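You operate a simulated robot arm through the tools that you are given. There is no shell and no other tool. Be economical: measure what you need, move in short steps, check, and stop when the job is done.

You run a simulated robot arm. Do the job below in one go: nothing can be reset, and whatever is moved stays where it is left.

JOB
Take the purple service bench cloth and leave it on top of the brown chain box.

The check looks at the end state, three seconds after you hand in, the way a careful person would. Anything else that was tipped, shoved, dropped, spilled or broken makes it a failure. Flat cloth is picked up by pressing the open fingertips on it (5 to 10 N) and closing them slowly along it; thin cloth reads only 2 to 8 mm in the jaws.

ROBOT AND FRAMES
A 7-joint arm with a two-finger parallel gripper, fixed in place. Base frame: the origin is at the foot of the arm, x ahead of it, y to its left, z up; the work surface is at about z = 0. Readings come in mm, degrees, newtons and seconds.
With the tool pointing down near the work surface it reaches from about 220 to 580 mm from the base axis. Its first joint turns from -66.0 to 66.0 degrees. Payload 2.5 kg.
The TCP is the grasp point between the finger pads, 23 mm short of the fingertips. In the tool frame z runs along the fingers and y along their closing line. Largest opening 94 mm; finger width 38, thickness 10; the body of the gripper, 54 by 96 mm, starts 39 mm behind the TCP.
Orientation is told as [roll, pitch, yaw] about the base's x, y, z axes, in that order, counted from this pose: with the fingers straight down and closing along the base's y, the tool's x points along the base's -x, its y along +y and its z along -z.

CONTROLS
- The arm moves only by the tool servo_tool. Its argument "plan" is one flat list of numbers, 4 for each row, row after row: the shift along the tool's x, y, z in units of 250 mm (1.0 is 250 mm), then the turn about the tool's z in units of 120 degrees (1.0 is 120 degrees). In form: [dx, dy, dz, twist, dx, dy, dz, twist, ...]. A call has 1 to 10 rows; each row is the pose to reach, as a shift and turn from the pose commanded when the call began, along the tool's axes at that moment. "gripper" is the finger opening in mm, from 0 to 94, set as the call begins (left out, the last holds). A call with a number of a shift or a turn outside -1 to 1 is refused whole. Each row takes 0.2 s and may step no farther than 50 mm and 8.6 degrees from the row before; otherwise, or with a gripper value out of range, the whole call is refused. Where a pose cannot be reached the arm comes as near as it can. A force on the tool above 40 N (or 10 N above the force at the start of the call, whichever is more), or a blocked arm, ends the call early, and 0.2 s more pass. Each finger travels about 108 mm/s and halts on what it meets, pressing with about 21 N; the grip force reading is that of the motor and also rises with nothing between the fingers. The clock runs only during rows and for 0.2 s after the last one: add rows that repeat a pose to give the fingers time. It gives the time, the measured TCP pose, the force on the tool (base axes), the opening and the grip force at its end, in the units of the frame above (readings bear some noise), and new pictures: "views" is both (left out), scene, wrist or none.
- Cameras (640 x 400 px; columns grow to the right, rows downward): "scene" is fixed at [130, -399.1, 551.3]; the picture's right is [0.83, -0.56, 0.00], its down [-0.31, -0.47, -0.82] and it looks along [0.46, 0.69, -0.57] (base axes); focal length 318 px, centre (320, 200). "wrist" rides on the gripper at [-39, 0, -44] in the tool frame; the picture's right is [0.00, -1.00, 0.00], its down [0.97, 0.00, -0.24] and it looks along [0.24, 0.00, 0.97] (tool axes); focal length 218 px, centre (320, 200).
- probe_pixels(camera, pixels): for up to 12 pixels [column, row] of the newest picture of that camera ("zoom" is the newest enlarged one), the place [x, y, z] in the base frame of the surface seen there, good to about 3 mm, but the place of the scene camera against the robot may be out by one fixed shift of up to 18 mm in any direction. No time passes.
- inspect(camera, box): a new picture of the part [left, top, right, bottom] of that camera's present view, enlarged. No time passes.
- close_job(): hands the job in; it is judged then, once.

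Go step by step. Measure first, check grasps and placings, and put right what went wrong. The budget is 60 turns and 170 pictures, counting those below and the enlarged ones. Unless the task says otherwise, let go and move clear before handing in, and close with one line.

The tools are called after ">>>" by a JSON object that holds its "api" and its "payload". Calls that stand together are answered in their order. servo_tool: Moves the arm, as the interface text tells. Its arguments: {"type":"object","properties":{"plan":{"type":"array","items":{"type":"number"}},"gripper":{"type":"number"},"views":{"type":"string","enum":["both","scene","wrist","none"]}},"required":["plan"]} The other tools are called the same way: probe_pixels (camera, pixels) gives the place of the surface under pixels of a picture; inspect (camera, box) takes an enlarged picture of a part of a camera's view; close_job () hands the job in.

At the start:

```text
clock: 0.0
ee_pos: [357.6, 83.7, 309.4]
orientation: [0.0, 0.0, 0.0]
contact_force: [0.5, 0.4, -0.5]
width: 93.8
gripper_force: 0.0
```

scene: 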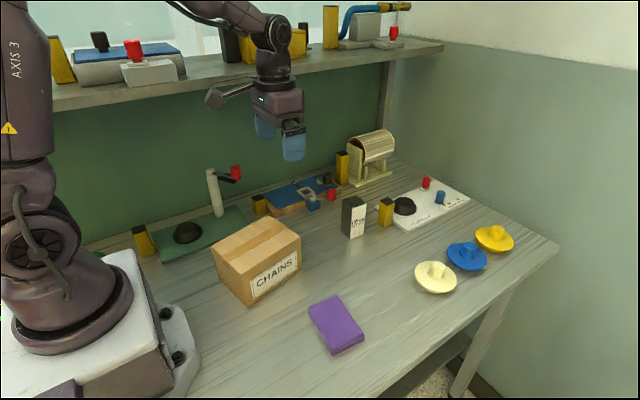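
wrist: 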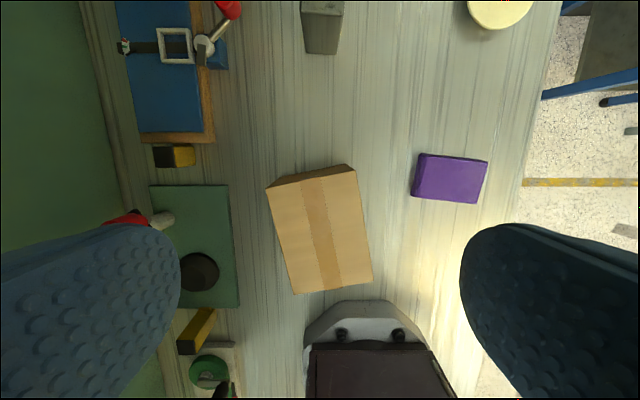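

The purple cloth shows at wrist (450,178) as a folded block, and the brown box at wrist (320,230). I'll probe both of them first.

>>> {"api": "probe_pixels", "payload": {"camera": "wrist", "pixels": [[450, 175], [422, 157], [484, 165], [474, 198], [415, 193], [500, 190], [320, 230], [270, 190], [350, 170], [370, 280], [297, 290], [400, 220]]}}

>>> {"api": "inspect", "payload": {"camera": "scene", "box": [200, 200, 400, 370]}}

>>> {"api": "inspect", "payload": {"camera": "wrist", "box": [380, 130, 520, 220]}}

```text
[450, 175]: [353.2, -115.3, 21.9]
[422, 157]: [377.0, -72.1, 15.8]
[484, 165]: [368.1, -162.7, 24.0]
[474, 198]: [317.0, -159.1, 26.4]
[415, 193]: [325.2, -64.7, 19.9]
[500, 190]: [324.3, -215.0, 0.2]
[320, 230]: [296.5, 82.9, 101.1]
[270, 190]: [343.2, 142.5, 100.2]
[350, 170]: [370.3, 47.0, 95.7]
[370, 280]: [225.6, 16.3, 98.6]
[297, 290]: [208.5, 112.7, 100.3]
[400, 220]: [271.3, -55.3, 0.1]
```

```text
2.35 times, centred on (300, 285) of scene
```

zoom: 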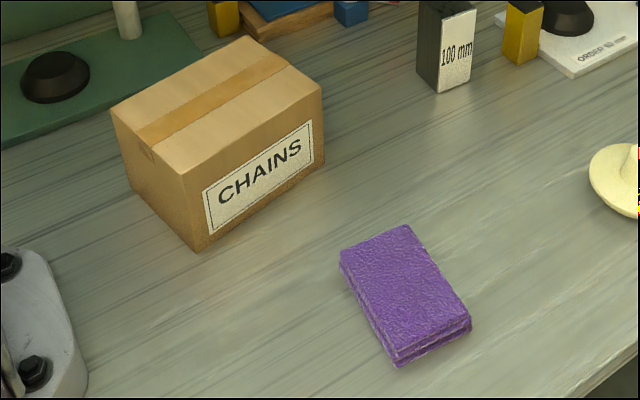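

```text
4.44 times, centred on (450, 175) of wrist
```

zoom: 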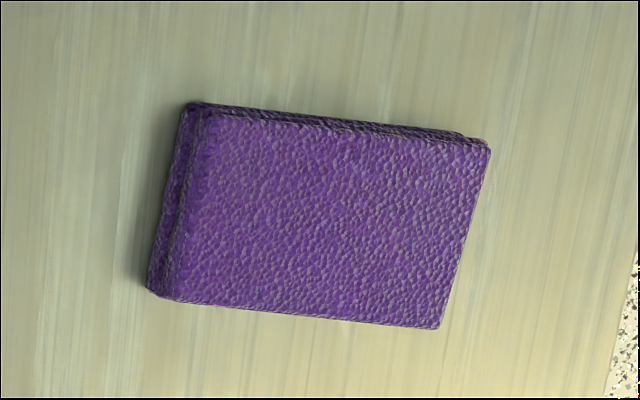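

The cloth is a folded pad about 97 x 60 mm and 25 mm thick, centred near (345,-116), with its long side close to base y. The box top is at z≈100, centred near (287,80). I'll move above the cloth and turn to yaw 84 so the jaws close across its narrow side.

>>> {"api": "servo_tool", "payload": {"plan": [0.005, -0.08, 0.06, -0.07, 0.01, -0.16, 0.12, -0.14, 0.015, -0.24, 0.18, -0.21, 0.02, -0.32, 0.24, -0.28, 0.025, -0.4, 0.3, -0.35, 0.03, -0.48, 0.36, -0.42, 0.035, -0.56, 0.42, -0.49, 0.04, -0.64, 0.48, -0.56, 0.045, -0.72, 0.54, -0.63, 0.05, -0.8, 0.6, -0.7], "gripper": 94}}

```text
clock: 2.2
ee_pos: [342.7, -116.5, 161.5]
orientation: [0.0, 0.0, 84.2]
contact_force: [-0.5, -0.4, 0.0]
width: 94.2
gripper_force: 0.0
```

scene: 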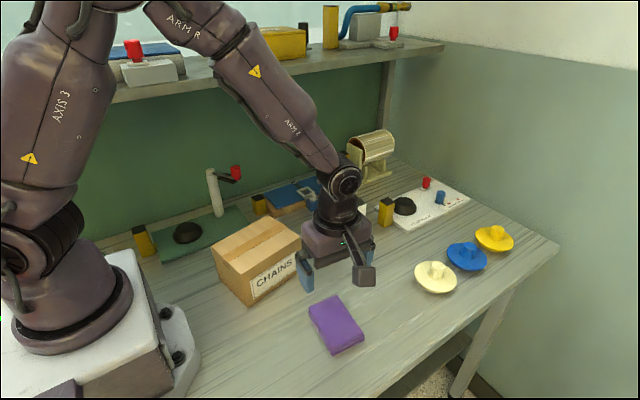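
wrist: 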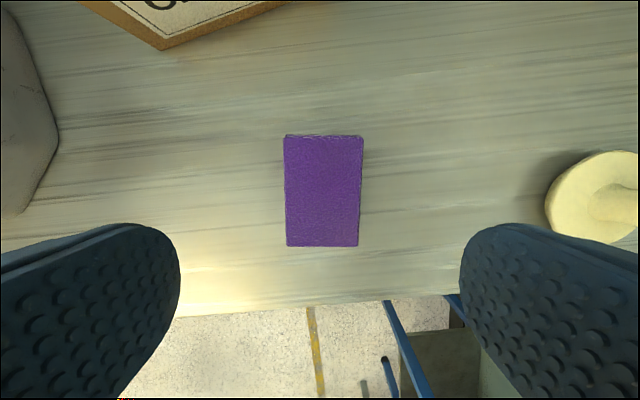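

The cloth is now square in the view, columns 284-363 and rows 135-247. I'll probe its corners for the exact centre.

>>> {"api": "probe_pixels", "payload": {"camera": "wrist", "pixels": [[288, 139], [360, 139], [290, 243], [356, 243], [323, 190], [287, 190], [359, 190], [323, 260]]}}

```text
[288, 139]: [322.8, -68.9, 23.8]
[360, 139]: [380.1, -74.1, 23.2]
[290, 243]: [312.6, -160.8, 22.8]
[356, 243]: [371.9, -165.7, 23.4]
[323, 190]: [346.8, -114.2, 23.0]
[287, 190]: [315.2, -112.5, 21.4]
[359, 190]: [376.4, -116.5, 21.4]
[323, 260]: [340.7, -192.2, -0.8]
```

Cloth centre is (347,-117), its top is at z 23, and it is about 63 mm wide. I'll shift 4 mm and descend to TCP z≈27, which puts the fingertips about 4 mm above the table.

>>> {"api": "servo_tool", "payload": {"plan": [0, -0.016, 0.12, 0, 0, -0.016, 0.24, 0, 0, -0.016, 0.34, 0, 0, -0.016, 0.42, 0, 0, -0.016, 0.48, 0, 0, -0.016, 0.51, 0, 0, -0.016, 0.535, 0]}}

```text
clock: 3.8
ee_pos: [348.5, -116.5, 26.3]
orientation: [0.0, 0.0, 84.0]
contact_force: [0.5, 0.4, -0.2]
width: 94.1
gripper_force: 0.1
```

scene: 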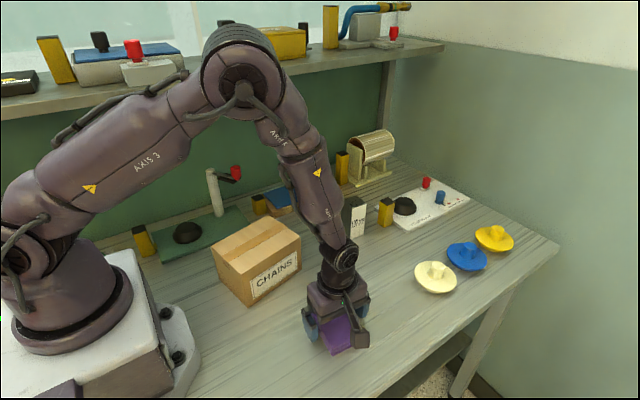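
wrist: 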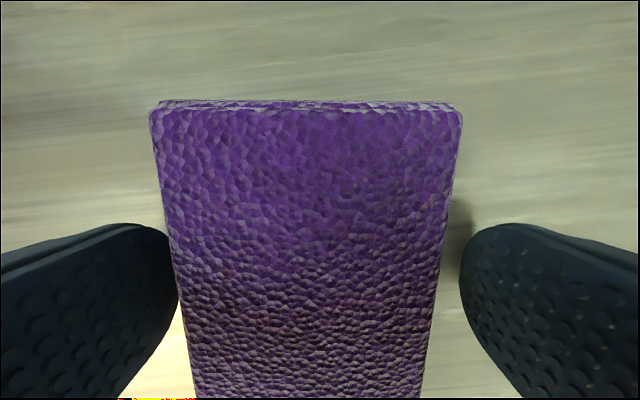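

The fingers straddle the cloth with a gap on each side and no contact force. Next I'll close gently and hold the pose.

>>> {"api": "servo_tool", "payload": {"plan": [0, 0, 0, 0, 0, 0, 0, 0, 0, 0, 0, 0, 0, 0, 0, 0], "gripper": 52}}

```text
clock: 4.8
ee_pos: [348.1, -117.5, 26.5]
orientation: [-0.1, -0.1, 84.0]
contact_force: [0.5, 0.5, -0.1]
width: 69.6
gripper_force: 20.9
```

scene: 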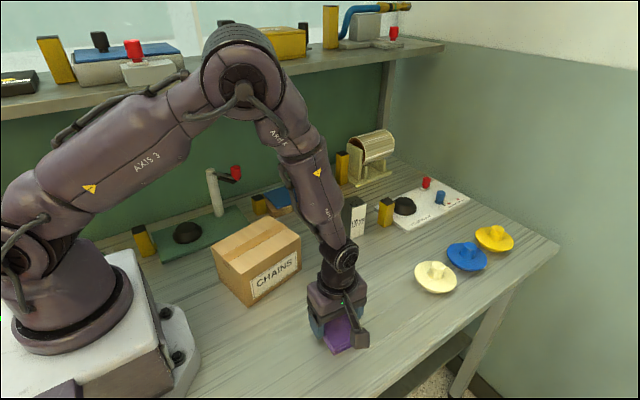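
wrist: 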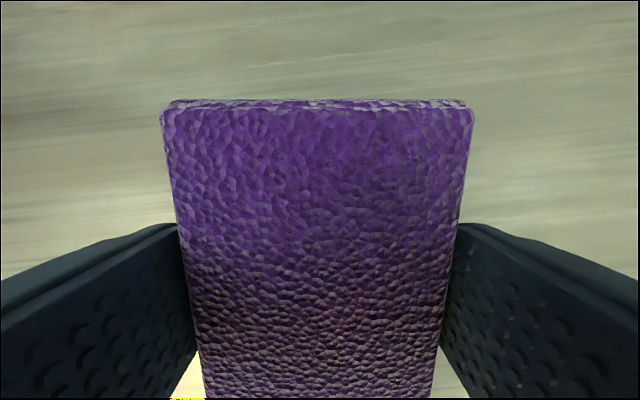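

The jaws stopped at 69.6 mm with 21 N, so the grip is firm. I'll lift slowly to about z 190.

>>> {"api": "servo_tool", "payload": {"plan": [0, 0, -0.03, 0, 0, 0, -0.08, 0, 0, 0, -0.16, 0, 0, 0, -0.24, 0, 0, 0, -0.32, 0, 0, 0, -0.4, 0, 0, 0, -0.48, 0, 0, 0, -0.56, 0, 0, 0, -0.64, 0, 0, 0, -0.66, 0]}}

```text
clock: 7.0
ee_pos: [347.6, -115.8, 191.1]
orientation: [-0.1, 0.0, 83.9]
contact_force: [0.1, -0.1, -0.2]
width: 69.4
gripper_force: 21.2
```

scene: 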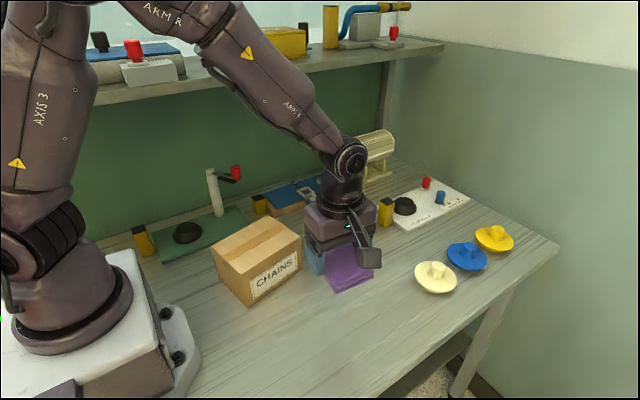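
wrist: 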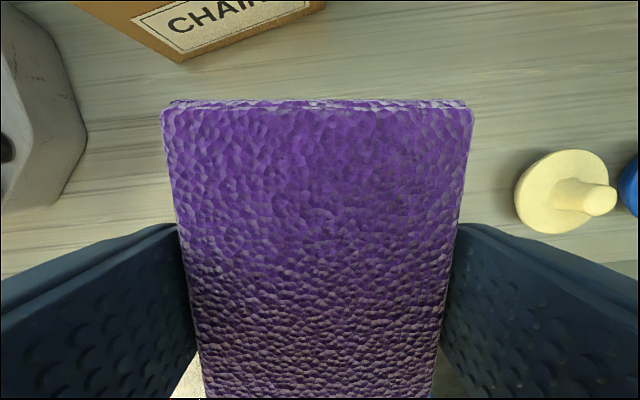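

The cloth came up level and held. I'll move it over the box centre (287,79), turning to yaw 12 to line up with the box's long side.

>>> {"api": "servo_tool", "payload": {"plan": [-0.0754, 0.0323, 0, 0.06, -0.1508, 0.0646, 0, 0.12, -0.2262, 0.0969, 0, 0.18, -0.3016, 0.1292, 0, 0.24, -0.377, 0.1615, 0, 0.3, -0.4524, 0.1938, 0, 0.36, -0.5278, 0.2261, 0, 0.42, -0.6032, 0.2584, 0, 0.48, -0.6786, 0.2907, 0, 0.54, -0.754, 0.323, 0, 0.6]}}

```text
clock: 9.2
ee_pos: [287.4, 79.3, 189.8]
orientation: [0.0, -0.1, 11.9]
contact_force: [-0.3, 0.4, -0.6]
width: 69.3
gripper_force: 21.4
```

scene: 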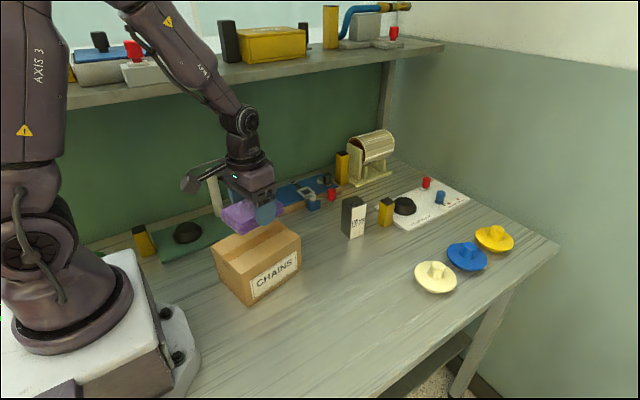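
wrist: 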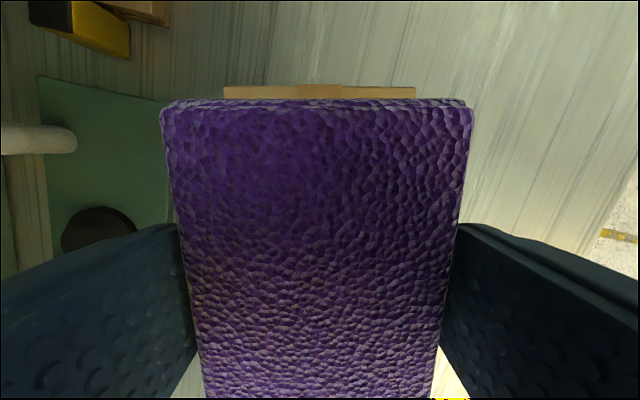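

The cloth sits centred and aligned over the box. The white post at wrist (40,140) is close on the left, so I'll probe it before lowering.

>>> {"api": "probe_pixels", "payload": {"camera": "wrist", "pixels": [[70, 140], [40, 140], [10, 140], [240, 91], [405, 91]]}}

>>> {"api": "inspect", "payload": {"camera": "scene", "box": [140, 120, 340, 310]}}

```text
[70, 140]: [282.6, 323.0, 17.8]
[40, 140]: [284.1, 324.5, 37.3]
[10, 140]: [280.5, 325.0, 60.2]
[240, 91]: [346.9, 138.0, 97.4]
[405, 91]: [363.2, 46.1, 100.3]
```

```text
2.11 times, centred on (240, 215) of scene
```

zoom: 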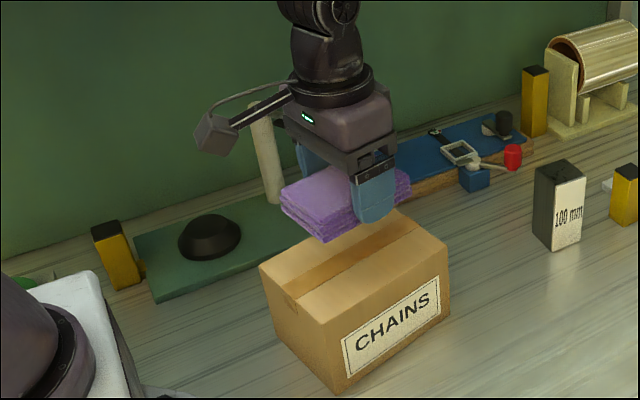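

The post is at y≈325, well clear. I'll lower to TCP z≈130, slowing near the end.

>>> {"api": "servo_tool", "payload": {"plan": [0, 0, 0.07, 0, 0, 0, 0.13, 0, 0, 0, 0.18, 0, 0, 0, 0.21, 0, 0, 0, 0.23, 0, 0, 0, 0.24, 0, 0, 0, 0.244, 0], "views": "scene"}}

```text
clock: 10.8
ee_pos: [287.8, 78.9, 130.2]
orientation: [0.0, 0.1, 12.0]
contact_force: [0.3, 0.0, 0.3]
width: 69.4
gripper_force: 21.0
```

scene: 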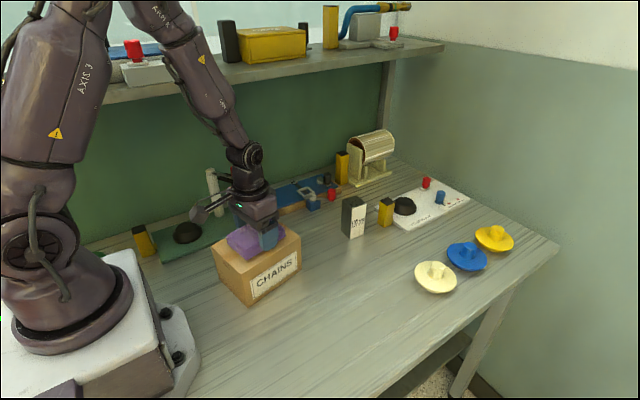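

There is no contact yet at z 130. I'll go down another 3 mm in small steps and watch the force.

>>> {"api": "servo_tool", "payload": {"plan": [0, 0, 0.004, 0, 0, 0, 0.008, 0, 0, 0, 0.012, 0, 0, 0, 0.012, 0], "views": "none"}}

```text
clock: 11.8
ee_pos: [287.9, 77.9, 126.9]
orientation: [-0.1, 0.0, 12.0]
contact_force: [-1.4, -0.6, 0.1]
width: 69.4
gripper_force: 21.1
```

>>> {"api": "servo_tool", "payload": {"plan": [0, 0, 0.003, 0, 0, 0, 0.006, 0, 0, 0, 0.006, 0], "views": "none"}}

```text
clock: 12.6
ee_pos: [287.5, 78.4, 125.8]
orientation: [0.0, -0.1, 12.1]
contact_force: [-7.9, -3.1, 29.9]
width: 69.5
gripper_force: 21.0
```

The cloth is in contact at z≈126, with 30 N upward. I'll ease up 1 mm, then open.

>>> {"api": "servo_tool", "payload": {"plan": [0, 0, -0.004, 0, 0, 0, -0.004, 0], "views": "none"}}

>>> {"api": "servo_tool", "payload": {"plan": [0, 0, 0, 0, 0, 0, 0, 0, 0, 0, 0, 0], "gripper": 92}}

```text
clock: 13.2
ee_pos: [286.6, 78.5, 125.4]
orientation: [-0.1, 0.0, 12.0]
contact_force: [-0.4, 0.5, -1.4]
width: 69.3
gripper_force: 21.0
```

```text
clock: 14.0
ee_pos: [287.8, 78.4, 126.9]
orientation: [-0.1, 0.0, 12.0]
contact_force: [-0.2, 0.3, -0.2]
width: 91.7
gripper_force: 0.1
```

scene: 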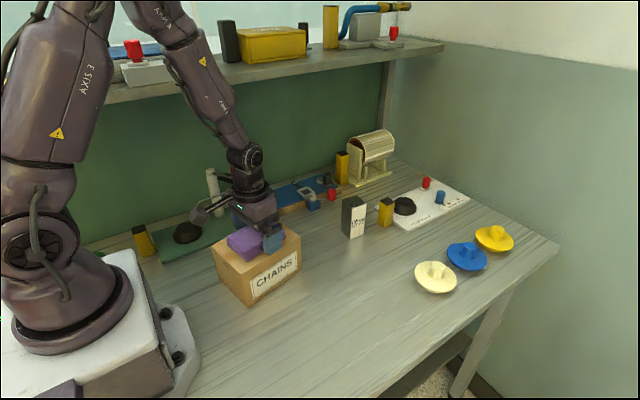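
wrist: 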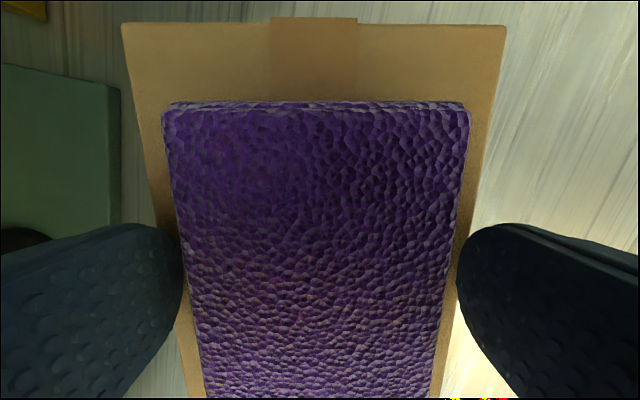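

Both fingers are clear of the cloth, which lies flat and centred on the box. I'll rise straight up.

>>> {"api": "servo_tool", "payload": {"plan": [0, 0, -0.04, 0, 0, 0, -0.12, 0, 0, 0, -0.22, 0, 0, 0, -0.34, 0, 0, 0, -0.46, 0, 0, 0, -0.58, 0, 0, 0, -0.66, 0]}}

```text
clock: 15.6
ee_pos: [288.0, 77.4, 293.6]
orientation: [0.0, 0.1, 12.0]
contact_force: [-0.1, 0.6, 0.1]
width: 92.0
gripper_force: 0.0
```

scene: 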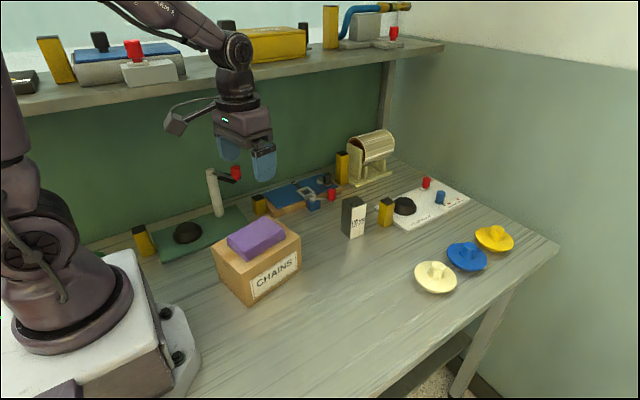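
wrist: 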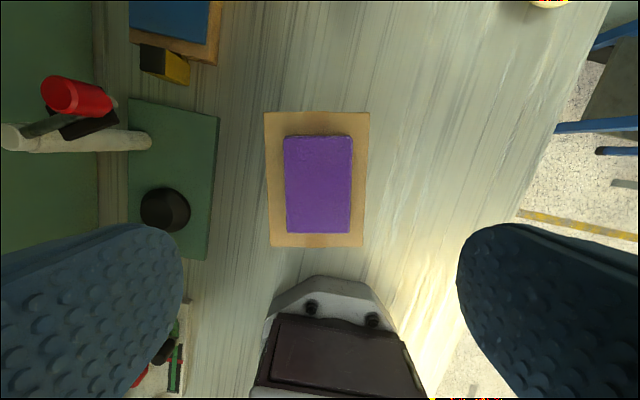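

The cloth rests flat and centred on the box at wrist (318,185), the box hasn't moved and the arm is clear. I'm handing in.

>>> {"api": "close_job", "payload": {}}

```text
The job is handed in.
```

The purple cloth is lying flat and centred on top of the brown chain box; the gripper has let go and moved clear, and nothing else looks disturbed in the last pictures.
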